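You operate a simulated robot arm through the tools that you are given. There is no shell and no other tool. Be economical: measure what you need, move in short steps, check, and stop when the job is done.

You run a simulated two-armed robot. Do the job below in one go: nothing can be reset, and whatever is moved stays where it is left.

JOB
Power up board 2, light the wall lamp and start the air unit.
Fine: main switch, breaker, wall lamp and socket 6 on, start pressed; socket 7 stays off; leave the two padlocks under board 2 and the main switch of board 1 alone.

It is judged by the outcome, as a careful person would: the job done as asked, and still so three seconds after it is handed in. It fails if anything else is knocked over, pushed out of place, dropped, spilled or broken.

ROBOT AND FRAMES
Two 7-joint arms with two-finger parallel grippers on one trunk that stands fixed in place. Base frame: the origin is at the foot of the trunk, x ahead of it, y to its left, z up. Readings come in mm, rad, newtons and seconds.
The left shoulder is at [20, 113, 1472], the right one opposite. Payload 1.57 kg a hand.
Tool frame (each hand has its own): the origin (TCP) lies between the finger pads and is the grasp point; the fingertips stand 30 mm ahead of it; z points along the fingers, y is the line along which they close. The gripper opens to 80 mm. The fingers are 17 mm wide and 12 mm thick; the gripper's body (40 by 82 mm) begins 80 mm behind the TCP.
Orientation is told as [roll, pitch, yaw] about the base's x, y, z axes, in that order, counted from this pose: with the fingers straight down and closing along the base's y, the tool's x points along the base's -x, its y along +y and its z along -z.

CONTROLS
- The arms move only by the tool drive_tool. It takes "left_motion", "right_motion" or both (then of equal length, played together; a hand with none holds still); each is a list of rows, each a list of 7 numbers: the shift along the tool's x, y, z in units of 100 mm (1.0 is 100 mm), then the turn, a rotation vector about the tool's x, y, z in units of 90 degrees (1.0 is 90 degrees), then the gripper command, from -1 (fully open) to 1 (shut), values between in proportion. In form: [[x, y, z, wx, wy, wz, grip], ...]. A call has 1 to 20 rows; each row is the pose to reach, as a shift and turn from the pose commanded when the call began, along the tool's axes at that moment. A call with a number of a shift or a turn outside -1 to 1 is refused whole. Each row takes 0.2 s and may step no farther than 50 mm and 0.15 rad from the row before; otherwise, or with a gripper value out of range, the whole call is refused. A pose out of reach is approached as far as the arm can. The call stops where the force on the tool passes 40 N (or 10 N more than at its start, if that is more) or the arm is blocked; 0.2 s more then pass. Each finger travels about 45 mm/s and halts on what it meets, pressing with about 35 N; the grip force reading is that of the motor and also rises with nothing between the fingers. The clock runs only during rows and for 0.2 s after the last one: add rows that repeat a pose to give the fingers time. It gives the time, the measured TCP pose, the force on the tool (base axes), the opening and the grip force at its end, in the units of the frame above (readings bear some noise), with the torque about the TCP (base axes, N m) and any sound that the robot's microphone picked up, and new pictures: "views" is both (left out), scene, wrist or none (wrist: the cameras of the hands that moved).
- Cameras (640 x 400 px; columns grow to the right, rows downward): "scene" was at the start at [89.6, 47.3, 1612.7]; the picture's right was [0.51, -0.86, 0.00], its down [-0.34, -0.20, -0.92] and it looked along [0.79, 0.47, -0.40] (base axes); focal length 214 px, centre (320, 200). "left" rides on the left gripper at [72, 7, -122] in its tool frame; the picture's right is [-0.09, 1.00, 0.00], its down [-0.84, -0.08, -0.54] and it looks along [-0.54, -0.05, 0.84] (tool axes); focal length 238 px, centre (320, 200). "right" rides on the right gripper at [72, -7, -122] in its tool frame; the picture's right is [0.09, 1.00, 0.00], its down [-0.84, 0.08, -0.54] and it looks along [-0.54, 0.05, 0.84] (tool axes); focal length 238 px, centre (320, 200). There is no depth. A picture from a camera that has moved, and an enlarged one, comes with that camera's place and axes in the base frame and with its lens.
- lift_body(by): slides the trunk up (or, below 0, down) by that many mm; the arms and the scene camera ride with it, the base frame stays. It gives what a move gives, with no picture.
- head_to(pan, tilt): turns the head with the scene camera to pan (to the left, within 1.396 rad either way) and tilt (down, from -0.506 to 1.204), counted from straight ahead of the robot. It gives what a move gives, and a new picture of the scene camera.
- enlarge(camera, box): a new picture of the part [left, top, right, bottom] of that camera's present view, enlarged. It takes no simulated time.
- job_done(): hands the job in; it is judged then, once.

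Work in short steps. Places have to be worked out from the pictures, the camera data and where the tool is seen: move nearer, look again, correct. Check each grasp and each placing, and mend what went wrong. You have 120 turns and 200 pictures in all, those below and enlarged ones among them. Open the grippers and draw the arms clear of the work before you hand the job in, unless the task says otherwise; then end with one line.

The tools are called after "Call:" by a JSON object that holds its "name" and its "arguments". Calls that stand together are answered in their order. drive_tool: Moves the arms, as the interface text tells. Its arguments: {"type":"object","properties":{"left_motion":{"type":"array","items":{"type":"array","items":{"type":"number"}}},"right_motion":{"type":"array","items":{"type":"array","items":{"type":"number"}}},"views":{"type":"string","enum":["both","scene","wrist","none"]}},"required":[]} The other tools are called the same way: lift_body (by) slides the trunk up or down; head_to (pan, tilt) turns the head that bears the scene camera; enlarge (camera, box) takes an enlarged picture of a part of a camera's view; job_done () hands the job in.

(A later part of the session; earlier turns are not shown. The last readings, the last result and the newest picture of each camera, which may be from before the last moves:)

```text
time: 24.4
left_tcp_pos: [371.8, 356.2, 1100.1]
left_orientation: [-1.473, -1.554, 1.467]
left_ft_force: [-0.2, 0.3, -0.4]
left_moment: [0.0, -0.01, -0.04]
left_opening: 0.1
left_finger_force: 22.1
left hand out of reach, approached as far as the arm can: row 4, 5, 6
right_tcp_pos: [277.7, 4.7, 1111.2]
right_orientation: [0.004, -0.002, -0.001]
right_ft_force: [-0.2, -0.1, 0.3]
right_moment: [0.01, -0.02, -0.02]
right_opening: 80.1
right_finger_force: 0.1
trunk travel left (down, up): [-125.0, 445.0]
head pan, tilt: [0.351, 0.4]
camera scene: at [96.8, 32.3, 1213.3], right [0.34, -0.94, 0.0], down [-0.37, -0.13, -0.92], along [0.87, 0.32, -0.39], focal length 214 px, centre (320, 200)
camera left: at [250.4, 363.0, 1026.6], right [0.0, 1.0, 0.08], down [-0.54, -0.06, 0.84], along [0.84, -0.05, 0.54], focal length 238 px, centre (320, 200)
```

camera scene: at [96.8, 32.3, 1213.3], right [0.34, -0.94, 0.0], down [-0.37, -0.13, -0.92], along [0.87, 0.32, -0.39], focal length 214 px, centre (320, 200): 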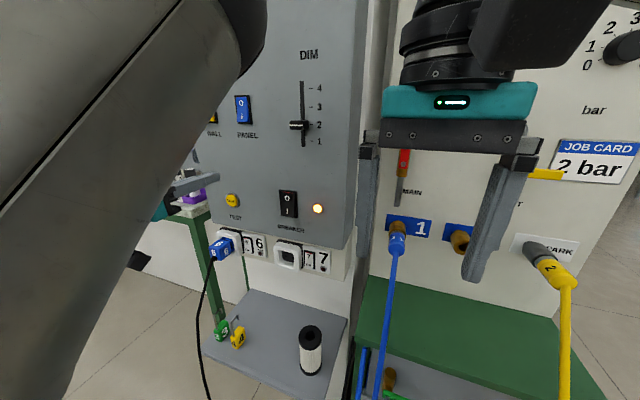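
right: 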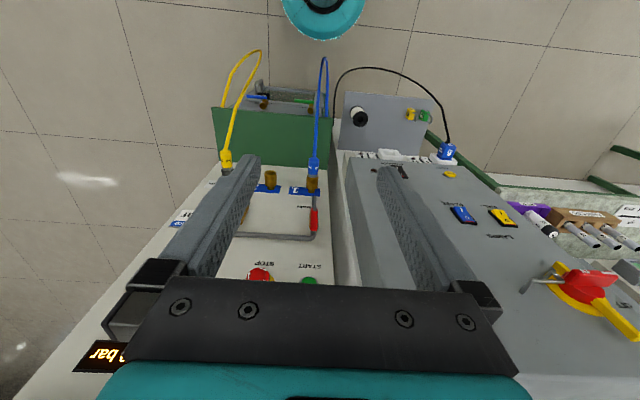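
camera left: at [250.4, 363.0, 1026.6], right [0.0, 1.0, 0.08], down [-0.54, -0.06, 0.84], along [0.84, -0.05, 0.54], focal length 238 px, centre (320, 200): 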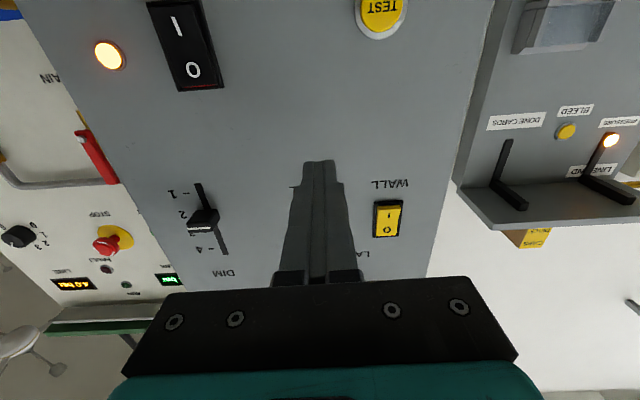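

The left arm is too folded for y≈330 here; the right arm suits the breaker better. I send the left hand back to y≈427 and swing the right tool to point forward while moving it ahead and left.

Call:
{"name": "drive_tool", "arguments": {"left_motion": [[0, 0.2, 0, 0, 0, 0, 1], [0, 0.4, 0, 0, 0, 0, 1], [0, 0.6, 0, 0, 0, 0, 1], [0, 0.8, 0, 0, 0, 0, 1], [0, 0.95, 0, 0, 0, 0, 1], [0, 0.95, 0, 0, 0, 0, 1], [0, 0.95, 0, 0, 0, 0, 1], [0, 0.95, 0, 0, 0, 0, 1], [0, 0.95, 0, 0, 0, 0, 1], [0, 0.95, 0, 0, 0, 0, 1], [0, 0.95, 0, 0, 0, 0, 1], [0, 0.95, 0, 0, 0, 0, 1]], "right_motion": [[-0.08, 0.08, 0, 0, -0.09, 0, -1], [-0.16, 0.16, 0, 0, -0.18, 0, -1], [-0.25, 0.25, 0, 0, -0.27, 0, -1], [-0.33, 0.33, 0, 0, -0.36, 0, 0], [-0.41, 0.41, 0, 0, -0.45, 0, 1], [-0.5, 0.5, 0, 0, -0.54, 0, 1], [-0.58, 0.58, 0, 0, -0.63, 0, 1], [-0.66, 0.66, 0, 0, -0.72, 0, 1], [-0.75, 0.75, 0, 0, -0.81, 0, 1], [-0.83, 0.83, 0, 0, -0.9, 0, 1], [-0.92, 0.92, 0, 0, -0.95, 0, 1], [-1.0, 1.0, 0, 0, -1.0, 0, 1]]}}

```text
time: 27.0
left_tcp_pos: [371.3, 449.9, 1095.2]
left_orientation: [-1.464, -1.555, 1.462]
left_ft_force: [0.7, 0.2, -0.6]
left_moment: [-0.06, -0.02, 0.01]
left_opening: 0.2
left_finger_force: 21.2
right_tcp_pos: [377.4, 106.8, 1111.6]
right_orientation: [2.31, -1.564, -2.31]
right_ft_force: [-0.6, -1.0, 0.2]
right_moment: [-0.01, 0.02, 0.02]
right_opening: 0.0
right_finger_force: 21.4
trunk travel left (down, up): [-125.0, 445.0]
head pan, tilt: [0.351, 0.4]
camera scene: at [96.8, 32.3, 1213.3], right [0.34, -0.94, 0.0], down [-0.37, -0.13, -0.92], along [0.86, 0.32, -0.39], focal length 214 px, centre (320, 200)
camera right: at [255.7, 100.5, 1038.5], right [0.0, 1.0, -0.09], down [-0.54, 0.07, 0.84], along [0.84, 0.05, 0.54], focal length 238 px, centre (320, 200)
camera left: at [250.5, 457.4, 1023.0], right [0.0, 1.0, 0.08], down [-0.54, -0.06, 0.84], along [0.84, -0.04, 0.54], focal length 238 px, centre (320, 200)
```

scene: 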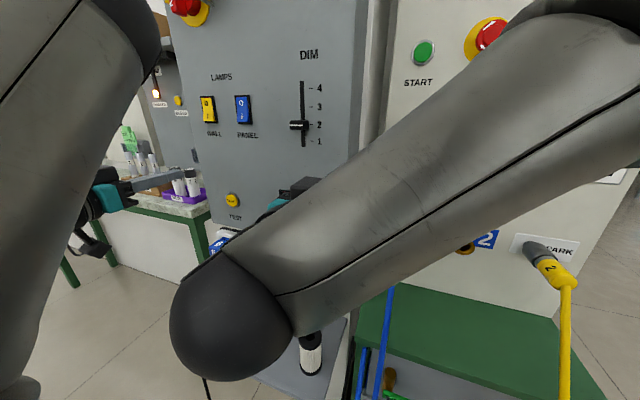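
right: 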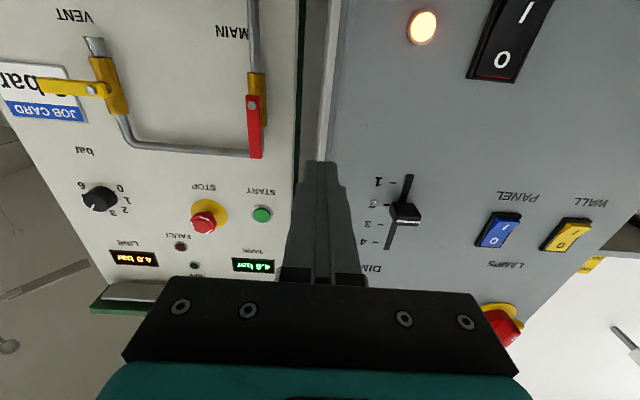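
left: 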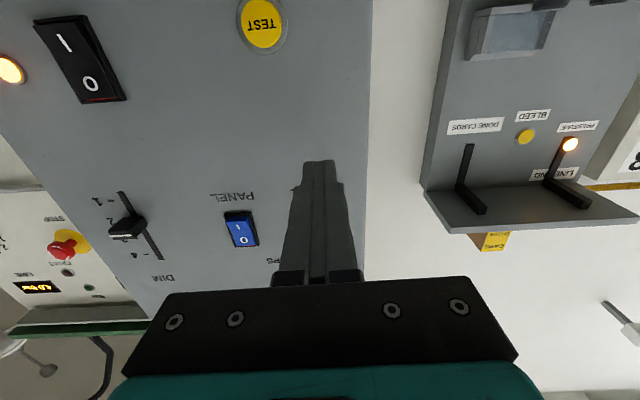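

From both wrist cameras: breaker "O" at (483, 252, 1033), "I" at (480, 253, 1003). I move the right hand (closed) toward that line, still well off the face.

Call:
{"name": "drive_tool", "arguments": {"right_motion": [[0.2, 0.25, 0, 0, 0, 0, 1], [0.4, 0.5, 0, 0, 0, 0, 1], [0.6, 0.75, 0, 0, 0, 0, 1], [0.8, 1.0, 0, 0, 0, 0, 1], [1.0, 1.0, 0, 0, 0, 0, 1]], "views": "none"}}

Call:
{"name": "drive_tool", "arguments": {"right_motion": [[0.1, 0.25, 0, 0, 0, 0, 1], [0.1, 0.46, 0, 0, 0, 0, 1], [0.1, 0.46, 0.3, 0, 0, 0, 1], [0.1, 0.46, 0.5, 0, 0, 0, 1], [0.1, 0.46, 0.5, 0, 0, 0, 1]]}}

```text
time: 28.2
left_tcp_pos: [371.4, 450.1, 1094.7]
left_orientation: [-1.458, -1.554, 1.454]
left_ft_force: [0.3, -0.4, 0.7]
left_moment: [0.01, -0.02, -0.01]
left_opening: 0.2
left_finger_force: 21.8
right_tcp_pos: [394.8, 201.7, 1014.7]
right_orientation: [2.123, -1.567, -2.125]
right_ft_force: [0.3, -0.1, -0.6]
right_moment: [-0.02, 0.0, -0.02]
right_opening: 0.0
right_finger_force: 21.8
right hand out of reach, approached as far as the arm can: row 4, 5
trunk travel left (down, up): [-125.0, 445.0]
head pan, tilt: [0.351, 0.4]
```

```text
time: 29.4
left_tcp_pos: [372.3, 449.6, 1096.5]
left_orientation: [-1.468, -1.555, 1.464]
left_ft_force: [0.3, -0.7, 0.5]
left_moment: [0.0, 0.03, -0.04]
left_opening: 0.2
left_finger_force: 20.9
right_tcp_pos: [447.8, 212.9, 1014.0]
right_orientation: [1.82, -1.568, -1.821]
right_ft_force: [-0.3, -0.2, -0.5]
right_moment: [-0.02, 0.03, 0.01]
right_opening: 0.0
right_finger_force: 21.5
right hand out of reach, approached as far as the arm can: row 1, 2, 3, 4, 5
trunk travel left (down, up): [-125.0, 445.0]
head pan, tilt: [0.351, 0.4]
camera scene: at [96.8, 32.2, 1213.3], right [0.34, -0.94, 0.0], down [-0.37, -0.13, -0.92], along [0.87, 0.32, -0.39], focal length 214 px, centre (320, 200)
camera right: at [324.7, 207.4, 942.1], right [0.0, 1.0, -0.09], down [-0.54, 0.08, 0.84], along [0.84, 0.05, 0.54], focal length 238 px, centre (320, 200)
```

scene: 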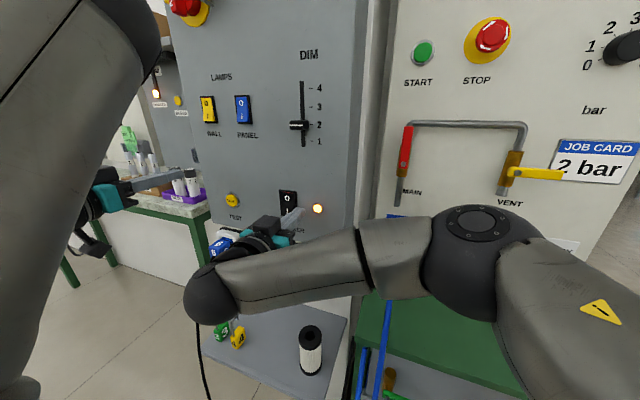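
right: 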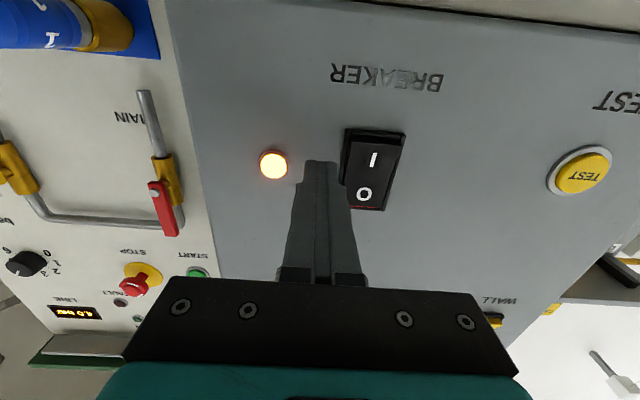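

Straight-on is beyond the right arm's range at y>213, so I yaw the tool 27° to the left, which brings the wrist closer, and re-aim the fingertip at the lower half of the rocker, from about 20 mm off.

Call:
{"name": "drive_tool", "arguments": {"right_motion": [[0, 0, -0.2, -0.08, 0, 0, 1], [0.05, 0.05, -0.2, -0.16, 0, 0, 1], [0.1, 0.1, -0.2, -0.24, 0, 0, 1], [0.13, 0.18, -0.2, -0.3, 0, 0, 1], [0.13, 0.26, -0.2, -0.3, 0, 0, 1], [0.13, 0.26, -0.2, -0.3, 0, 0, 1]]}}

```text
time: 30.8
left_tcp_pos: [371.3, 451.0, 1094.6]
left_orientation: [-1.464, -1.555, 1.461]
left_ft_force: [-0.3, -0.3, 0.2]
left_moment: [-0.02, 0.0, 0.02]
left_opening: 0.0
left_finger_force: 21.5
right_tcp_pos: [424.8, 240.0, 999.8]
right_orientation: [2.301, -1.569, -1.831]
right_ft_force: [0.3, -0.7, -0.1]
right_moment: [0.01, -0.02, 0.03]
right_opening: 0.1
right_finger_force: 21.3
trunk travel left (down, up): [-125.0, 445.0]
head pan, tilt: [0.351, 0.4]
camera scene: at [96.8, 32.2, 1213.3], right [0.34, -0.94, 0.0], down [-0.37, -0.13, -0.92], along [0.87, 0.32, -0.39], focal length 214 px, centre (320, 200)
camera right: at [320.0, 178.5, 927.5], right [-0.45, 0.89, -0.09], down [-0.52, -0.18, 0.84], along [0.73, 0.42, 0.54], focal length 238 px, centre (320, 200)
```

scene: 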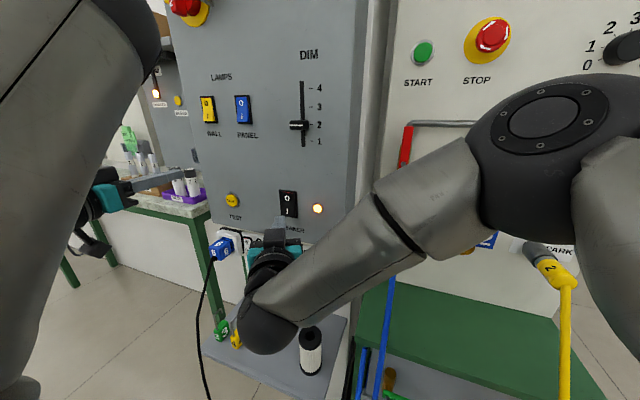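
right: 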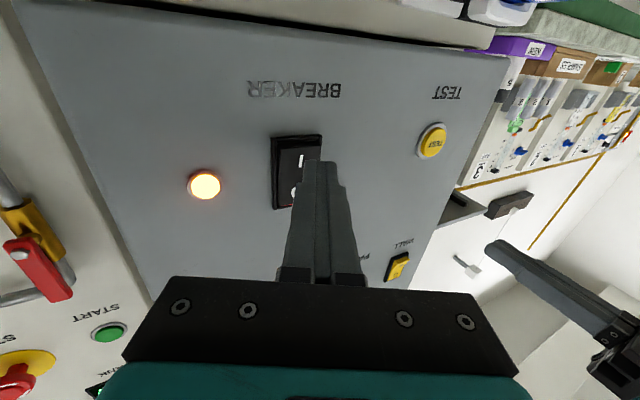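

The fingertip lies in line with the "I" half. I push straight along base x in small steps, up to 38 mm, relying on the force stop.

Call:
{"name": "drive_tool", "arguments": {"right_motion": [[0, -0.068, 0.134, 0, 0, 0, 1], [0, -0.113, 0.223, 0, 0, 0, 1], [0, -0.136, 0.267, 0, 0, 0, 1], [0, -0.15, 0.294, 0, 0, 0, 1], [0, -0.163, 0.321, 0, 0, 0, 1], [0, -0.172, 0.339, 0, 0, 0, 1]]}}

```text
time: 31.9
left_tcp_pos: [368.9, 447.6, 1098.1]
left_orientation: [-1.649, -1.557, 1.647]
left_ft_force: [-0.4, 0.1, 0.3]
left_moment: [0.0, 0.02, 0.0]
left_opening: 0.0
left_finger_force: 21.4
right_tcp_pos: [450.3, 239.9, 999.8]
right_orientation: [1.519, -1.568, -1.037]
right_ft_force: [-23.5, -15.3, 6.4]
right_moment: [0.15, -0.34, -0.4]
right_opening: 0.2
right_finger_force: 21.5
trunk travel left (down, up): [-125.0, 445.0]
head pan, tilt: [0.351, 0.4]
stopped in row 5 (right hand): the force on the tool passed its limit at 43 N (the readings are from after the stop); the commanded pose is now the measured one
camera scene: at [93.6, 29.7, 1213.8], right [0.34, -0.94, 0.0], down [-0.36, -0.13, -0.92], along [0.87, 0.32, -0.39], focal length 214 px, centre (320, 200)
camera right: at [345.6, 176.7, 928.4], right [-0.46, 0.88, -0.09], down [-0.52, -0.18, 0.84], along [0.72, 0.43, 0.54], focal length 238 px, centre (320, 200)
```

scene: 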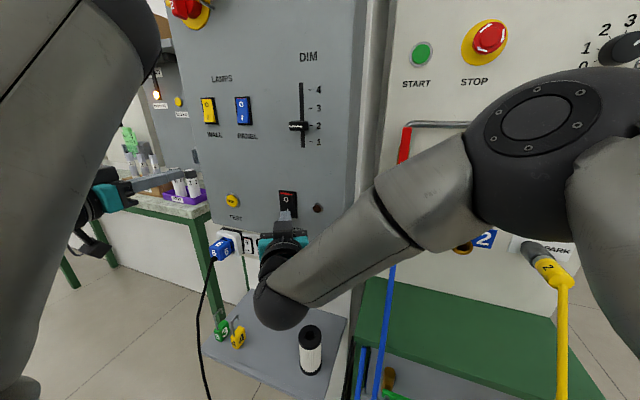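
right: 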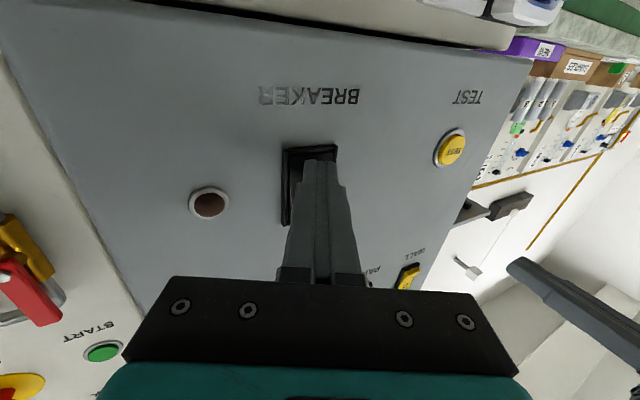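

The breaker's lamp went out, so it has switched. I withdraw the right hand along -x and view.

Call:
{"name": "drive_tool", "arguments": {"right_motion": [[0, 0.1, -0.2, 0, 0, 0, 1], [0, 0.2, -0.4, 0, 0, 0, 1], [0, 0.2, -0.6, 0, 0, 0, 1], [0, 0.1, -0.8, 0, 0, 0, 1], [0, 0.0, -0.9, 0, 0, 0, 1]]}}

Call:
{"name": "enlarge", "arguments": {"camera": "right", "box": [180, 60, 480, 260]}}

Call:
{"name": "enlarge", "arguments": {"camera": "scene", "box": [180, 160, 380, 290]}}

```text
time: 33.1
left_tcp_pos: [372.5, 449.9, 1095.5]
left_orientation: [-1.465, -1.556, 1.461]
left_ft_force: [0.1, 1.0, -0.3]
left_moment: [-0.01, -0.01, -0.01]
left_opening: 0.0
left_finger_force: 21.2
right_tcp_pos: [375.7, 198.7, 997.9]
right_orientation: [0.248, -1.565, 0.233]
right_ft_force: [-0.2, 0.7, 0.5]
right_moment: [-0.01, 0.0, 0.0]
right_opening: 0.0
right_finger_force: 21.4
trunk travel left (down, up): [-125.0, 445.0]
head pan, tilt: [0.351, 0.4]
camera scene: at [96.8, 32.2, 1213.3], right [0.34, -0.94, 0.0], down [-0.37, -0.13, -0.92], along [0.87, 0.32, -0.39], focal length 214 px, centre (320, 200)
camera right: at [270.8, 136.2, 926.6], right [-0.46, 0.88, -0.09], down [-0.51, -0.18, 0.84], along [0.72, 0.43, 0.54], focal length 238 px, centre (320, 200)
```

scene: 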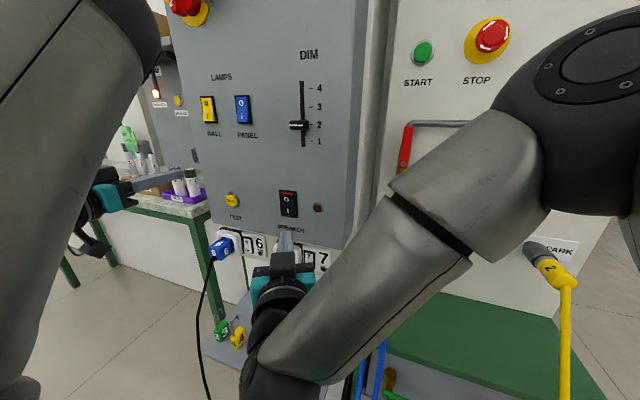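
right: 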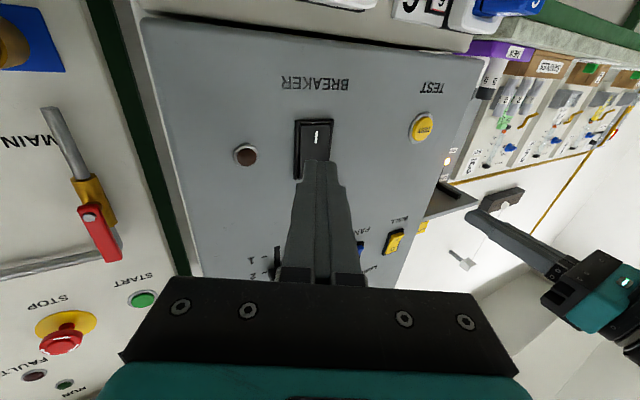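

```text
2.00 times, centred on (330, 160) of right
camera zoom: at [270.8, 136.2, 926.6], right [-0.46, 0.88, -0.09], down [-0.51, -0.18, 0.84], along [0.72, 0.43, 0.54], focal length 477 px, centre (300, 280)
```

zoom: 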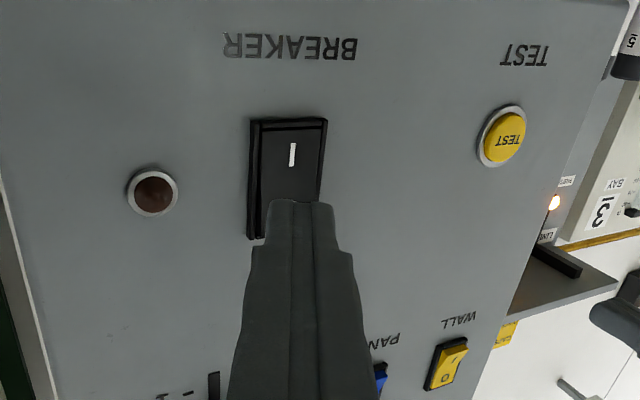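

```text
3.08 times, centred on (280, 225) of scene
camera zoom: at [96.8, 32.2, 1213.3], right [0.34, -0.94, 0.0], down [-0.37, -0.13, -0.92], along [0.87, 0.32, -0.39], focal length 660 px, centre (443, 123)
```

zoom: 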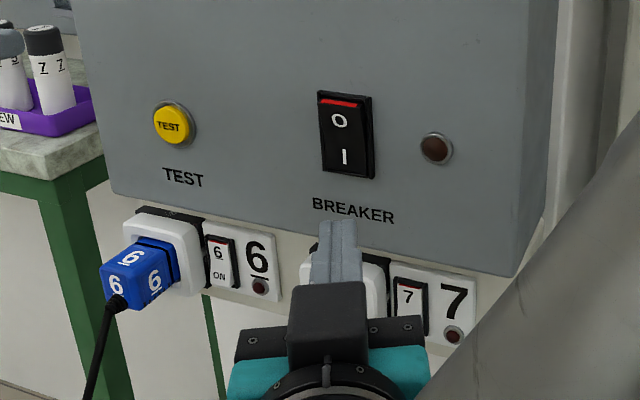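

Breaker is on ("I" pressed in). Now the WALL rocker with the left hand: its "I" end is near (480, 431, 1198). I raise the left hand to that line, staying off the face.

Call:
{"name": "drive_tool", "arguments": {"left_motion": [[-0.25, -0.05, 0, 0, 0, 0, 1], [-0.5, -0.1, 0, 0, 0, 0, 1], [-0.75, -0.15, 0, 0, 0, 0, 1], [-1.0, -0.19, 0, 0, 0, 0, 1], [-1.0, -0.19, 0.3, 0, 0, 0, 1], [-1.0, -0.19, 0.5, 0, 0, 0, 1], [-1.0, -0.19, 0.5, 0, 0, 0, 1]]}}

Call:
{"name": "enlarge", "arguments": {"camera": "left", "box": [240, 80, 420, 200]}}

```text
time: 34.7
left_tcp_pos: [421.3, 430.9, 1196.3]
left_orientation: [-1.481, -1.554, 1.478]
left_ft_force: [0.1, -0.2, 0.3]
left_moment: [0.01, -0.01, 0.01]
left_opening: 0.0
left_finger_force: 21.2
right_tcp_pos: [375.8, 198.3, 997.3]
right_orientation: [0.198, -1.568, 0.282]
right_ft_force: [-0.3, -0.3, 0.0]
right_moment: [0.02, 0.0, -0.03]
right_opening: 0.2
right_finger_force: 21.1
trunk travel left (down, up): [-125.0, 445.0]
head pan, tilt: [0.351, 0.4]
camera scene: at [96.7, 32.2, 1213.3], right [0.34, -0.94, 0.0], down [-0.37, -0.13, -0.92], along [0.87, 0.32, -0.39], focal length 214 px, centre (320, 200)
camera left: at [299.8, 439.3, 1123.6], right [0.0, 1.0, 0.08], down [-0.54, -0.06, 0.84], along [0.84, -0.04, 0.54], focal length 238 px, centre (320, 200)
```

scene: 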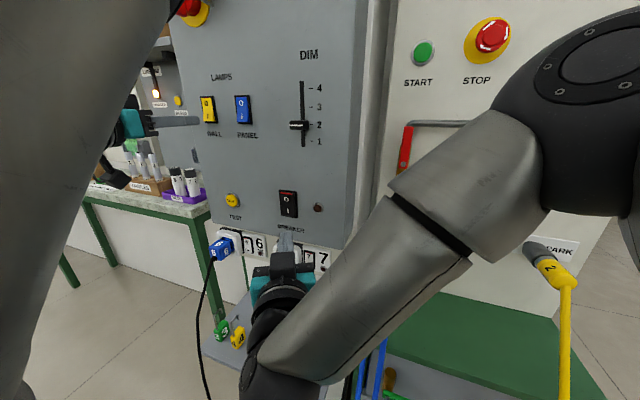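
left: 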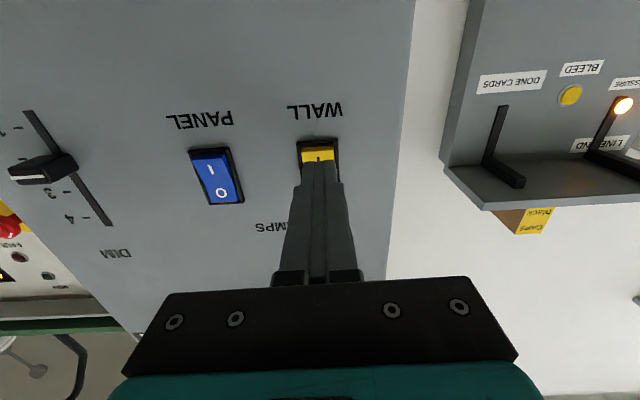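

```text
3.33 times, centred on (330, 140) of left
camera zoom: at [299.8, 439.3, 1123.6], right [0.0, 1.0, 0.08], down [-0.54, -0.06, 0.84], along [0.84, -0.04, 0.54], focal length 794 px, centre (287, 400)
```

zoom: 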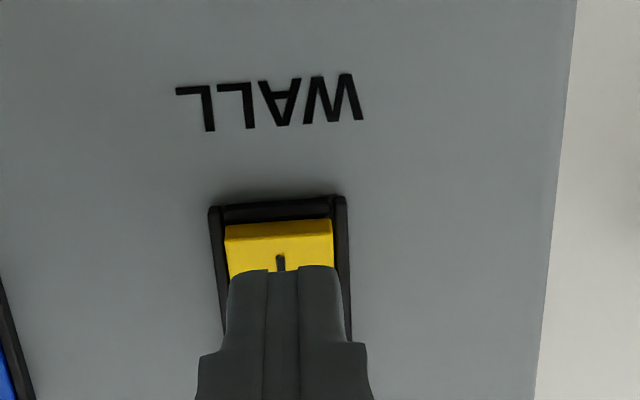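

The tip lines up with the "I" end (about z 1194–1198). I push forward in small steps with the force stop.

Call:
{"name": "drive_tool", "arguments": {"left_motion": [[-0.01, 0, 0.15, 0, 0, 0, 1], [-0.01, 0, 0.24, 0, 0, 0, 1], [-0.01, 0, 0.28, 0, 0, 0, 1], [-0.01, 0, 0.31, 0, 0, 0, 1], [-0.01, 0, 0.34, 0, 0, 0, 1], [-0.01, 0, 0.37, 0, 0, 0, 1]]}}

```text
time: 36.1
left_tcp_pos: [451.1, 433.4, 1195.9]
left_orientation: [-1.38, -1.554, 1.38]
left_ft_force: [-26.0, -9.0, -1.7]
left_moment: [0.24, -0.16, -0.21]
left_opening: 0.0
left_finger_force: 21.5
right_tcp_pos: [373.1, 197.8, 999.8]
right_orientation: [0.02, -1.572, 0.461]
right_ft_force: [0.7, 0.3, 0.2]
right_moment: [0.0, -0.03, 0.0]
right_opening: 0.0
right_finger_force: 21.5
trunk travel left (down, up): [-125.0, 445.0]
head pan, tilt: [0.351, 0.4]
stopped in row 6 (left hand): the force on the tool passed its limit at 41 N (the readings are from after the stop); the commanded pose is now the measured one
camera scene: at [92.9, 30.9, 1213.8], right [0.34, -0.94, 0.0], down [-0.36, -0.13, -0.92], along [0.87, 0.32, -0.39], focal length 214 px, centre (320, 200)
camera left: at [330.2, 438.9, 1124.3], right [0.0, 1.0, 0.07], down [-0.54, -0.06, 0.84], along [0.84, -0.04, 0.54], focal length 238 px, centre (320, 200)
```

scene: 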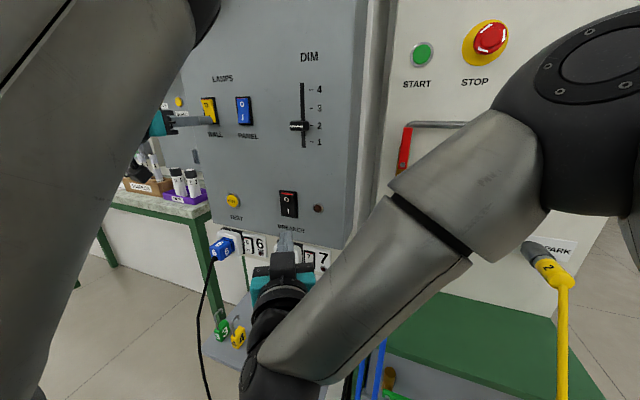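
left: 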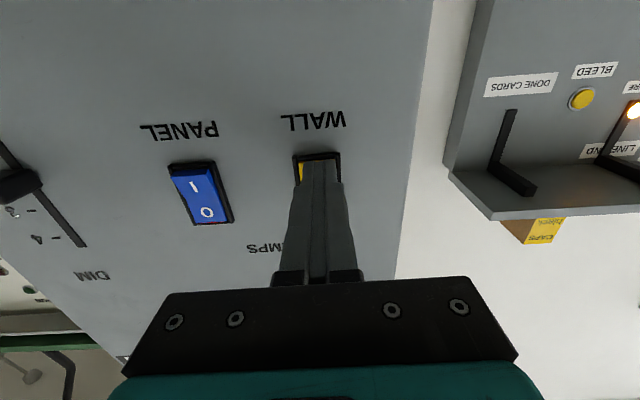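

It hit the force stop; I back off 60 mm and check the rocker's state.

Call:
{"name": "drive_tool", "arguments": {"left_motion": [[0, 0, -0.2, 0, 0, 0, 1], [0, 0, -0.4, 0, 0, 0, 1], [0.3, 0, -0.6, 0, 0, 0, 1], [0.3, 0, -0.6, 0, 0, 0, 1]], "views": "wrist"}}

Call:
{"name": "enlarge", "arguments": {"camera": "left", "box": [180, 80, 420, 260]}}

Call:
{"name": "enlarge", "arguments": {"camera": "scene", "box": [180, 60, 330, 160]}}

```text
time: 37.1
left_tcp_pos: [395.6, 431.0, 1162.3]
left_orientation: [-1.193, -1.551, 1.193]
left_ft_force: [0.4, 0.4, 0.6]
left_moment: [0.03, 0.0, -0.01]
left_opening: 0.2
left_finger_force: 21.7
right_tcp_pos: [376.9, 199.4, 998.1]
right_orientation: [0.165, -1.566, 0.316]
right_ft_force: [-0.6, 0.3, -0.1]
right_moment: [-0.01, -0.03, 0.02]
right_opening: 0.1
right_finger_force: 21.1
trunk travel left (down, up): [-125.0, 445.0]
head pan, tilt: [0.351, 0.4]
camera left: at [273.6, 438.0, 1090.6], right [0.0, 1.0, 0.07], down [-0.54, -0.06, 0.84], along [0.84, -0.04, 0.53], focal length 238 px, centre (320, 200)
```

left: 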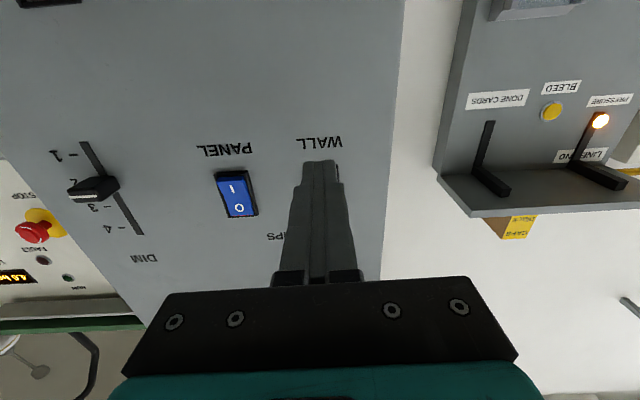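

```text
2.22 times, centred on (300, 170) of left
camera zoom: at [273.6, 438.0, 1090.6], right [0.0, 1.0, 0.07], down [-0.54, -0.06, 0.84], along [0.84, -0.04, 0.53], focal length 530 px, centre (364, 267)
```

zoom: 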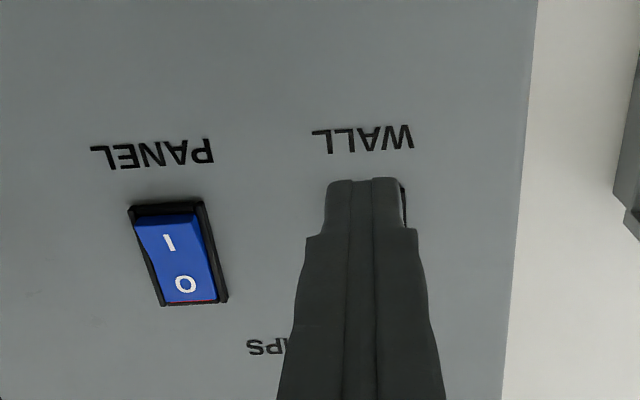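

```text
4.00 times, centred on (255, 110) of scene
camera zoom: at [96.7, 32.3, 1213.3], right [0.34, -0.94, 0.0], down [-0.37, -0.13, -0.92], along [0.87, 0.32, -0.39], focal length 858 px, centre (580, 560)
```

zoom: 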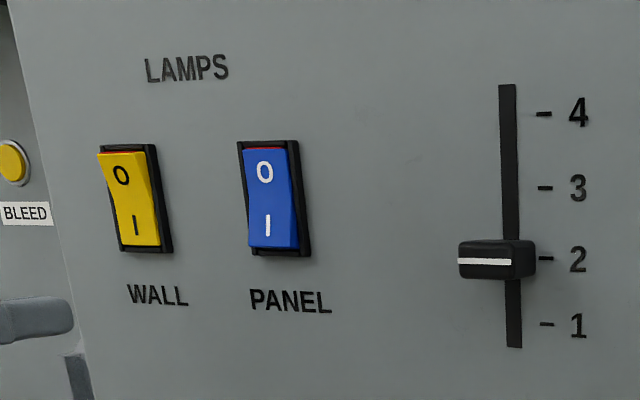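

WALL is now toggled (its "O" end stands out). I tilt the head up to check the wall lamp and the MAINS lamp.

Call:
{"name": "head_to", "arguments": {"pan": 0.35, "tilt": -0.35}}

```text
time: 38.2
left_tcp_pos: [395.5, 431.0, 1163.3]
left_orientation: [-1.18, -1.549, 1.177]
left_ft_force: [0.9, 0.1, 0.0]
left_moment: [-0.02, 0.0, 0.01]
left_opening: 0.2
left_finger_force: 21.3
right_tcp_pos: [376.4, 198.6, 996.8]
right_orientation: [0.185, -1.565, 0.295]
right_ft_force: [-0.1, -0.1, 0.9]
right_moment: [-0.01, -0.01, 0.0]
right_opening: 0.0
right_finger_force: 21.3
trunk travel left (down, up): [-125.0, 445.0]
head pan, tilt: [0.351, -0.351]
camera scene: at [81.1, 26.5, 1279.7], right [0.34, -0.94, 0.0], down [0.32, 0.12, -0.94], along [0.88, 0.32, 0.34], focal length 214 px, centre (320, 200)
```

scene: 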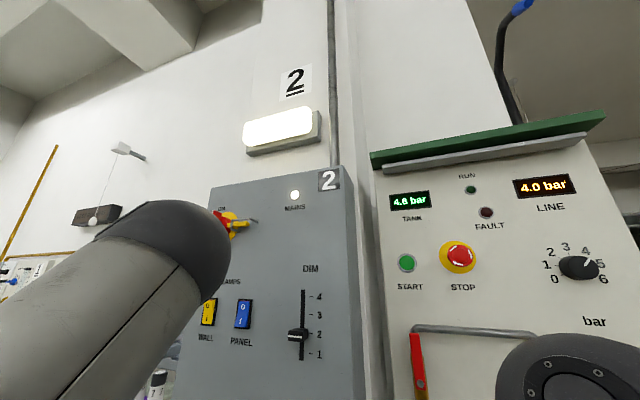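

Wall lamp and MAINS lamp are both lit. Before going to socket 6 I move the right hand out of the way, up and to the right toward START, undoing its yaw; and look down with the head.

Call:
{"name": "drive_tool", "arguments": {"right_motion": [[-0.1, -0.16, -0.1, 0, 0, 0, 1], [-0.3, -0.32, -0.2, 0.05, 0, 0, 1], [-0.5, -0.48, -0.28, 0.12, 0, 0, 1], [-0.7, -0.64, -0.28, 0.2, 0, 0, 1], [-0.85, -0.8, -0.28, 0.26, 0, 0, 1], [-1.0, -0.98, -0.28, 0.3, 0, 0, 1], [-1.0, -0.98, -0.28, 0.3, 0, 0, 1]], "views": "none"}}

Call:
{"name": "head_to", "arguments": {"pan": 0.5, "tilt": 0.4}}

Call:
{"name": "enlarge", "arguments": {"camera": "scene", "box": [220, 200, 400, 320]}}

```text
time: 39.8
left_tcp_pos: [396.2, 431.3, 1162.1]
left_orientation: [-1.177, -1.551, 1.176]
left_ft_force: [0.1, 0.1, 0.3]
left_moment: [0.0, -0.02, -0.03]
left_opening: 0.0
left_finger_force: 21.2
right_tcp_pos: [396.4, 99.1, 1096.4]
right_orientation: [-0.261, -1.565, 0.269]
right_ft_force: [0.1, -0.1, 0.4]
right_moment: [-0.01, 0.0, -0.01]
right_opening: 0.0
right_finger_force: 21.6
trunk travel left (down, up): [-125.0, 445.0]
head pan, tilt: [0.351, -0.351]
```

```text
time: 40.9
left_tcp_pos: [395.7, 430.6, 1162.7]
left_orientation: [-1.179, -1.551, 1.179]
left_ft_force: [-0.4, 0.2, 0.3]
left_moment: [-0.01, -0.01, 0.02]
left_opening: 0.0
left_finger_force: 21.5
right_tcp_pos: [397.6, 101.2, 1097.0]
right_orientation: [-0.276, -1.566, 0.285]
right_ft_force: [-0.3, 0.3, -0.3]
right_moment: [-0.02, 0.01, 0.0]
right_opening: 0.1
right_finger_force: 21.3
trunk travel left (down, up): [-125.0, 445.0]
head pan, tilt: [0.499, 0.4]
camera scene: at [91.1, 44.7, 1213.4], right [0.48, -0.88, 0.0], down [-0.34, -0.19, -0.92], along [0.81, 0.44, -0.39], focal length 214 px, centre (320, 200)
```

scene: 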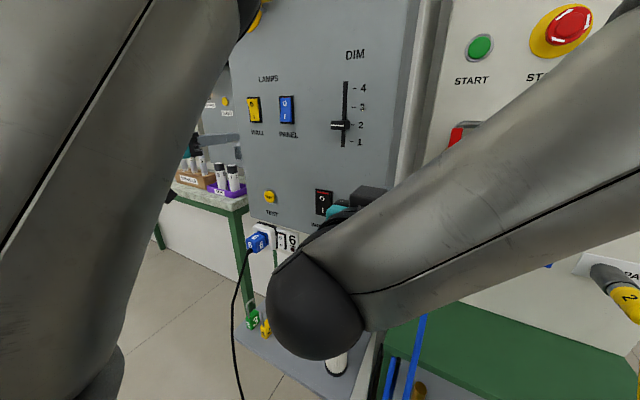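

```text
3.33 times, centred on (310, 260) of scene
camera zoom: at [91.1, 44.7, 1213.4], right [0.48, -0.88, 0.0], down [-0.34, -0.19, -0.92], along [0.81, 0.44, -0.39], focal length 715 px, centre (353, 0)
```

zoom: 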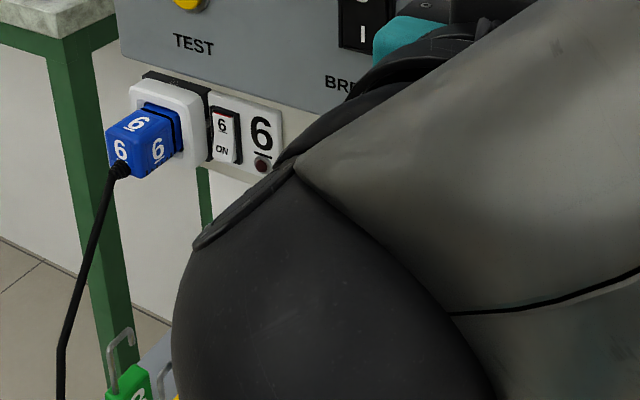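

START comes out at about (620, 17, 1311). I move the right hand up and right to (450, 17, 1197) so that its elbow clears the socket area.

Call:
{"name": "drive_tool", "arguments": {"right_motion": [[-0.2, -0.17, 0.1, 0, 0, 0, 1], [-0.4, -0.34, 0.2, 0, 0, 0, 1], [-0.6, -0.5, 0.3, 0, 0, 0, 1], [-0.8, -0.67, 0.4, 0, 0, 0, 1], [-1.0, -0.83, 0.5, 0, 0, 0, 1], [-1.0, -0.83, 0.5, 0, 0, 0, 1]]}}

Call:
{"name": "enlarge", "arguments": {"camera": "scene", "box": [220, 200, 400, 320]}}

```text
time: 42.3
left_tcp_pos: [394.6, 431.3, 1163.6]
left_orientation: [-1.177, -1.551, 1.174]
left_ft_force: [0.0, 0.3, 0.1]
left_moment: [-0.01, -0.03, -0.01]
left_opening: 0.1
left_finger_force: 21.8
right_tcp_pos: [449.1, 14.8, 1198.0]
right_orientation: [-0.328, -1.564, 0.337]
right_ft_force: [-0.3, -0.1, -0.3]
right_moment: [0.02, 0.03, 0.01]
right_opening: 0.0
right_finger_force: 21.2
trunk travel left (down, up): [-125.0, 445.0]
head pan, tilt: [0.499, 0.4]
camera scene: at [91.1, 44.7, 1213.3], right [0.48, -0.88, 0.0], down [-0.34, -0.19, -0.92], along [0.81, 0.44, -0.39], focal length 214 px, centre (320, 200)
camera right: at [326.2, 7.4, 1125.8], right [-0.01, 1.0, -0.09], down [-0.54, 0.07, 0.84], along [0.84, 0.06, 0.54], focal length 238 px, centre (320, 200)
```

scene: 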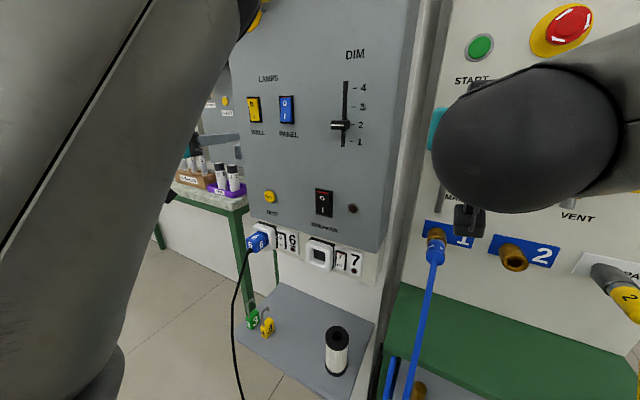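
right: 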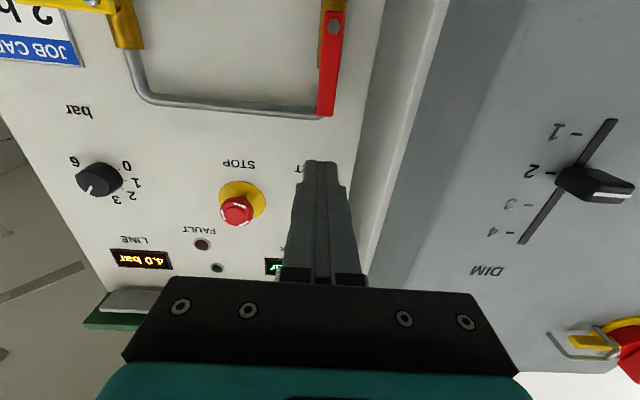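

```text
3.33 times, centred on (310, 260) of scene
camera zoom: at [91.1, 44.7, 1213.3], right [0.48, -0.88, 0.0], down [-0.34, -0.19, -0.92], along [0.81, 0.44, -0.39], focal length 715 px, centre (353, 0)
```

zoom: 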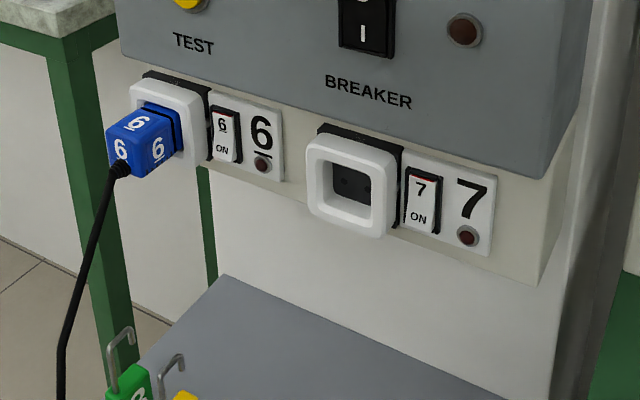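

Socket 6's rocker "ON" end triangulates to (486, 384, 859); the plug is just left of it (right side about y 397). I use the left hand rolled -90° so that it's narrow in y; first roll while going down 100 mm.

Call:
{"name": "drive_tool", "arguments": {"left_motion": [[0.08, -0.02, 0, 0, 0, -0.09, 1], [0.16, -0.04, 0, 0, 0, -0.18, 1], [0.25, -0.06, 0, 0, 0, -0.27, 1], [0.33, -0.08, 0, 0, 0, -0.36, 1], [0.42, -0.1, 0, 0, 0, -0.45, 1], [0.5, -0.12, 0, 0, 0, -0.54, 1], [0.58, -0.14, 0, 0, 0, -0.63, 1], [0.67, -0.16, 0, 0, 0, -0.72, 1], [0.75, -0.18, 0, 0, 0, -0.81, 1], [0.83, -0.2, 0, 0, 0, -0.9, 1], [0.92, -0.2, 0, 0, 0, -0.95, 1], [1.0, -0.2, 0, 0, 0, -1.0, 1]]}}

```text
time: 44.9
left_tcp_pos: [395.1, 411.3, 1064.8]
left_orientation: [-1.562, 0.02, 1.567]
left_ft_force: [0.4, 0.5, 0.7]
left_moment: [0.01, 0.01, 0.02]
left_opening: 0.0
left_finger_force: 21.4
right_tcp_pos: [448.9, 16.0, 1195.6]
right_orientation: [-0.298, -1.566, 0.305]
right_ft_force: [0.7, 0.2, -0.3]
right_moment: [-0.02, -0.02, -0.03]
right_opening: 0.1
right_finger_force: 21.2
trunk travel left (down, up): [-125.0, 445.0]
head pan, tilt: [0.499, 0.4]
camera scene: at [91.1, 44.8, 1213.3], right [0.48, -0.88, 0.0], down [-0.34, -0.19, -0.92], along [0.81, 0.44, -0.39], focal length 214 px, centre (320, 200)
camera left: at [273.4, 340.6, 1059.8], right [-0.01, 0.07, -1.0], down [-0.54, 0.84, 0.07], along [0.84, 0.54, 0.03], focal length 238 px, centre (320, 200)
```

scene: 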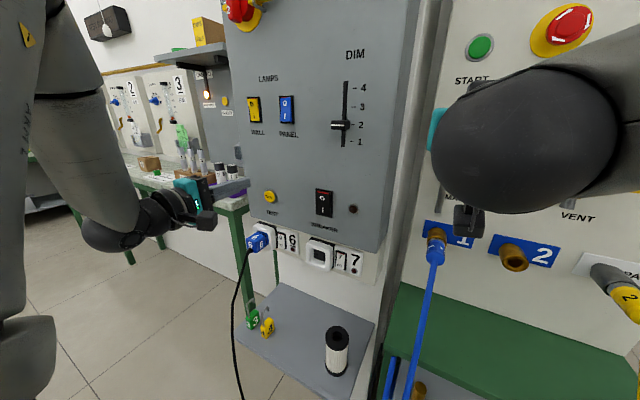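
left: 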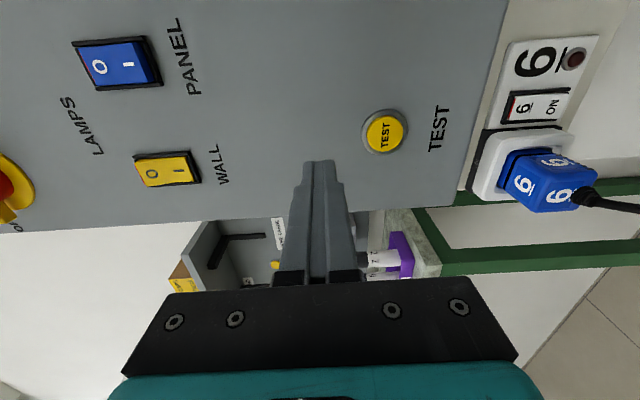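

Good view. I go down two more steps with the tip drawn back to x≈405 and y≈384.

Call:
{"name": "drive_tool", "arguments": {"left_motion": [[0.1, 0.2, -0.1, 0, 0, 0, 1], [0.2, 0.4, -0.2, 0, 0, 0, 1], [0.27, 0.6, -0.2, 0, 0, 0, 1], [0.27, 0.8, -0.2, 0, 0, 0, 1], [0.27, 1.0, -0.2, 0, 0, 0, 1]], "views": "none"}}

Call:
{"name": "drive_tool", "arguments": {"left_motion": [[0, 0.2, 0, 0, 0, 0, 1], [0, 0.4, 0, 0, 0, 0, 1], [0, 0.6, 0, 0, 0, 0, 1], [0, 0.8, 0, 0, 0, 0, 1], [0, 0.8, 0, 0, 0, 0, 1]]}}

```text
time: 46.1
left_tcp_pos: [374.6, 382.0, 964.0]
left_orientation: [-1.565, 0.017, 1.568]
left_ft_force: [-0.6, -0.5, 0.0]
left_moment: [-0.04, -0.01, -0.04]
left_opening: 0.0
left_finger_force: 21.2
right_tcp_pos: [448.5, 15.3, 1197.5]
right_orientation: [-0.308, -1.566, 0.319]
right_ft_force: [-0.3, -0.8, 0.4]
right_moment: [0.05, 0.01, 0.03]
right_opening: 0.1
right_finger_force: 20.9
trunk travel left (down, up): [-125.0, 445.0]
head pan, tilt: [0.499, 0.4]
```

```text
time: 47.3
left_tcp_pos: [374.7, 379.7, 885.6]
left_orientation: [-1.563, 0.018, 1.568]
left_ft_force: [0.2, 0.3, -0.8]
left_moment: [-0.02, 0.0, 0.0]
left_opening: 0.0
left_finger_force: 20.7
right_tcp_pos: [447.9, 16.0, 1196.9]
right_orientation: [-0.312, -1.566, 0.322]
right_ft_force: [-0.2, -0.4, -0.6]
right_moment: [0.02, -0.02, -0.01]
right_opening: 0.3
right_finger_force: 21.3
trunk travel left (down, up): [-125.0, 445.0]
head pan, tilt: [0.499, 0.4]
camera scene: at [91.0, 44.9, 1213.4], right [0.48, -0.88, 0.0], down [-0.34, -0.19, -0.92], along [0.81, 0.44, -0.39], focal length 214 px, centre (320, 200)
camera left: at [253.4, 310.2, 880.5], right [-0.01, 0.07, -1.0], down [-0.54, 0.84, 0.07], along [0.84, 0.54, 0.03], focal length 238 px, centre (320, 200)
```

scene: 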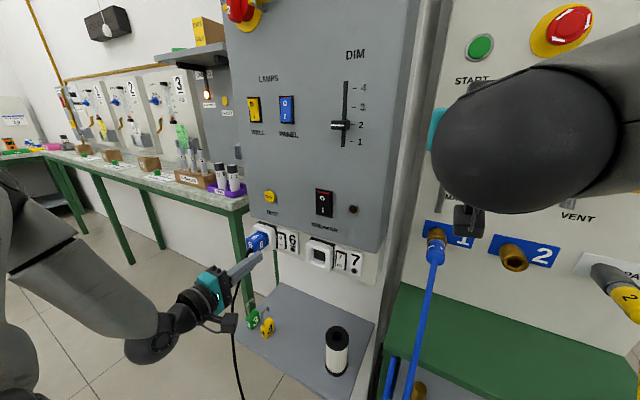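
left: 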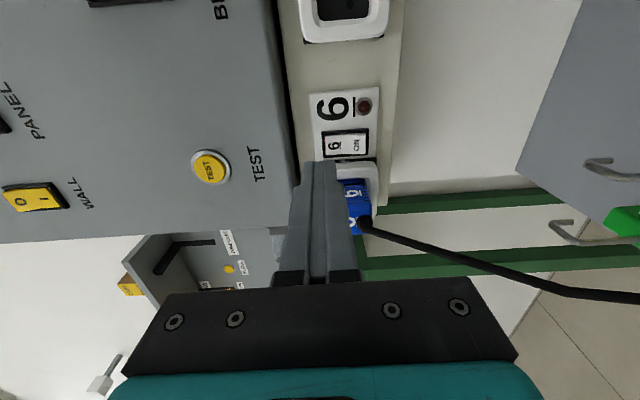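

Recomputed with consistent rays: socket-6 rocker spans y 389–410, z 834–876 at x≈503, with ON near (505, 401, 842); the plug side starts at y≈414. I align to y 398, z 844 and advance to about 40 mm short.

Call:
{"name": "drive_tool", "arguments": {"left_motion": [[-0.1, 0.2, 0, 0, 0, 0, 1], [-0.19, 0.41, 0, 0, 0, 0, 1], [-0.19, 0.41, 0.2, 0, 0, 0, 1], [-0.19, 0.41, 0.4, 0, 0, 0, 1], [-0.19, 0.41, 0.55, 0, 0, 0, 1], [-0.19, 0.41, 0.55, 0, 0, 0, 1]]}}

Call:
{"name": "enlarge", "arguments": {"camera": "left", "box": [240, 80, 440, 220]}}

Call:
{"name": "enlarge", "arguments": {"camera": "scene", "box": [200, 200, 350, 300]}}

```text
time: 48.7
left_tcp_pos: [431.0, 399.2, 842.9]
left_orientation: [-1.566, 0.018, 1.57]
left_ft_force: [0.7, -0.3, -0.2]
left_moment: [0.02, 0.0, -0.01]
left_opening: 0.0
left_finger_force: 21.6
right_tcp_pos: [448.2, 15.1, 1197.1]
right_orientation: [-0.266, -1.566, 0.273]
right_ft_force: [0.0, -0.3, 0.4]
right_moment: [0.05, -0.02, -0.03]
right_opening: 0.0
right_finger_force: 21.0
trunk travel left (down, up): [-125.0, 445.0]
head pan, tilt: [0.499, 0.4]
camera scene: at [91.2, 44.7, 1213.3], right [0.48, -0.88, 0.0], down [-0.34, -0.19, -0.92], along [0.81, 0.44, -0.39], focal length 214 px, centre (320, 200)
camera left: at [309.3, 329.1, 839.4], right [-0.01, 0.07, -1.0], down [-0.54, 0.84, 0.07], along [0.84, 0.54, 0.03], focal length 238 px, centre (320, 200)
```

scene: 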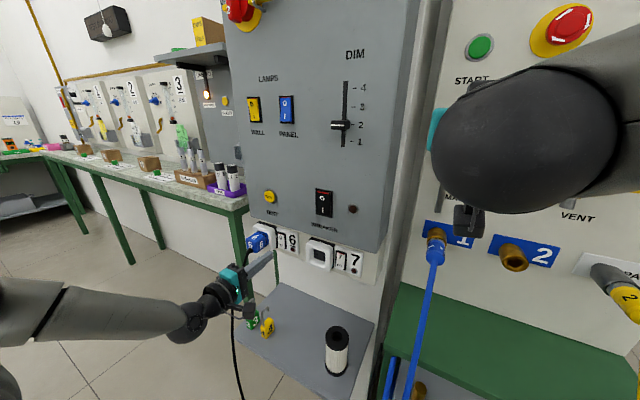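
left: 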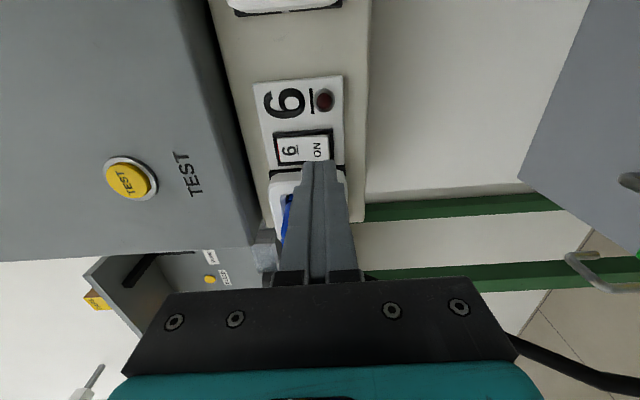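

```text
2.86 times, centred on (340, 150) of left
camera zoom: at [309.3, 329.1, 839.4], right [-0.01, 0.07, -1.0], down [-0.54, 0.84, 0.07], along [0.84, 0.54, 0.03], focal length 681 px, centre (263, 343)
```

zoom: 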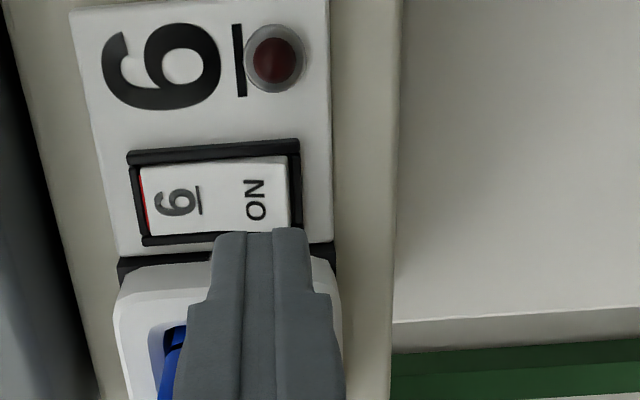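

```text
4.00 times, centred on (275, 250) of scene
camera zoom: at [91.2, 44.7, 1213.3], right [0.48, -0.88, 0.0], down [-0.34, -0.19, -0.92], along [0.81, 0.44, -0.39], focal length 858 px, centre (500, 0)
```

zoom: 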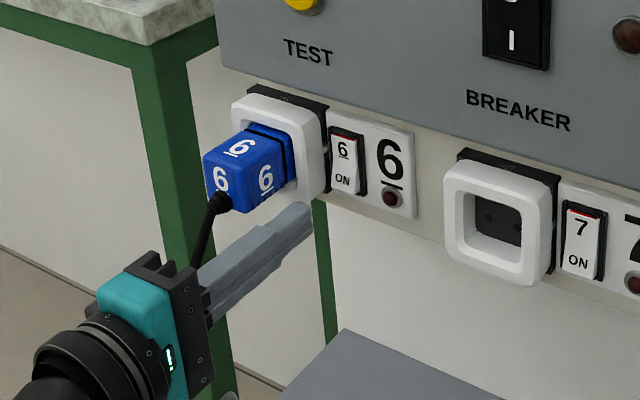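

The tip is beside the plug with clearance and in line; I shift up 4 mm and push slowly forward until the force stop.

Call:
{"name": "drive_tool", "arguments": {"left_motion": [[0.0, -0.04, 0.1, 0, 0, 0, 1], [0.0, -0.04, 0.17, 0, 0, 0, 1], [0.0, -0.04, 0.22, 0, 0, 0, 1], [0.0, -0.04, 0.26, 0, 0, 0, 1], [0.0, -0.04, 0.3, 0, 0, 0, 1], [0.0, -0.04, 0.34, 0, 0, 0, 1]]}}

Call:
{"name": "enlarge", "arguments": {"camera": "scene", "box": [200, 200, 350, 300]}}

```text
time: 50.1
left_tcp_pos: [437.8, 399.5, 849.2]
left_orientation: [-1.564, 0.018, 1.57]
left_ft_force: [0.9, 0.2, -0.6]
left_moment: [0.0, 0.0, 0.02]
left_opening: 0.3
left_finger_force: 21.3
left hand out of reach, approached as far as the arm can: row 2, 3, 4, 5, 6
right_tcp_pos: [448.0, 14.5, 1196.5]
right_orientation: [-0.277, -1.566, 0.285]
right_ft_force: [0.1, -0.5, 0.3]
right_moment: [-0.01, 0.01, 0.02]
right_opening: 0.0
right_finger_force: 21.1
trunk travel left (down, up): [-125.0, 445.0]
head pan, tilt: [0.499, 0.4]
camera scene: at [91.1, 44.7, 1213.3], right [0.48, -0.88, 0.0], down [-0.34, -0.19, -0.92], along [0.81, 0.44, -0.39], focal length 214 px, centre (320, 200)
camera left: at [316.6, 329.2, 843.5], right [-0.01, 0.07, -1.0], down [-0.54, 0.84, 0.07], along [0.84, 0.54, 0.03], focal length 238 px, centre (320, 200)
```

scene: 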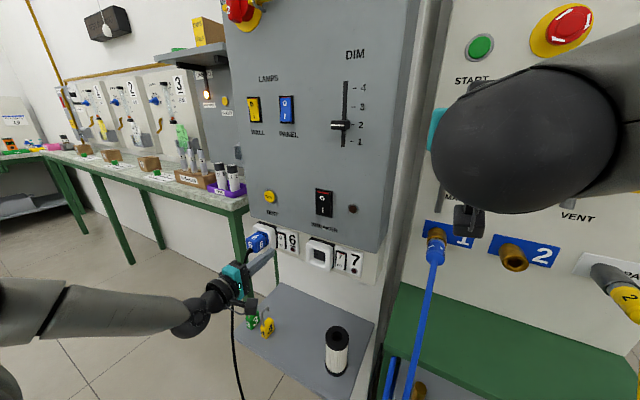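
left: 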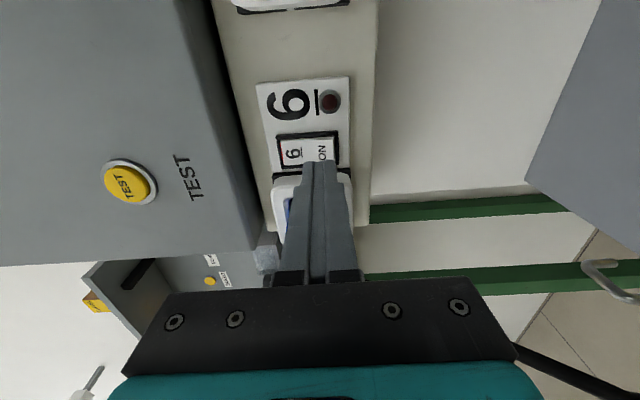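

```text
4.00 times, centred on (275, 250) of scene
camera zoom: at [91.1, 44.7, 1213.3], right [0.48, -0.88, 0.0], down [-0.34, -0.19, -0.92], along [0.81, 0.44, -0.39], focal length 858 px, centre (500, 0)
```

zoom: 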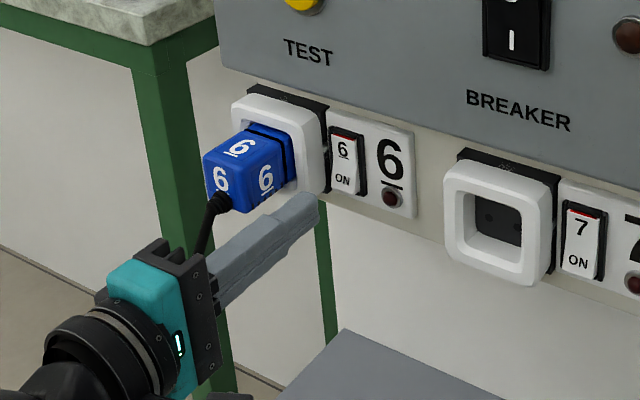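

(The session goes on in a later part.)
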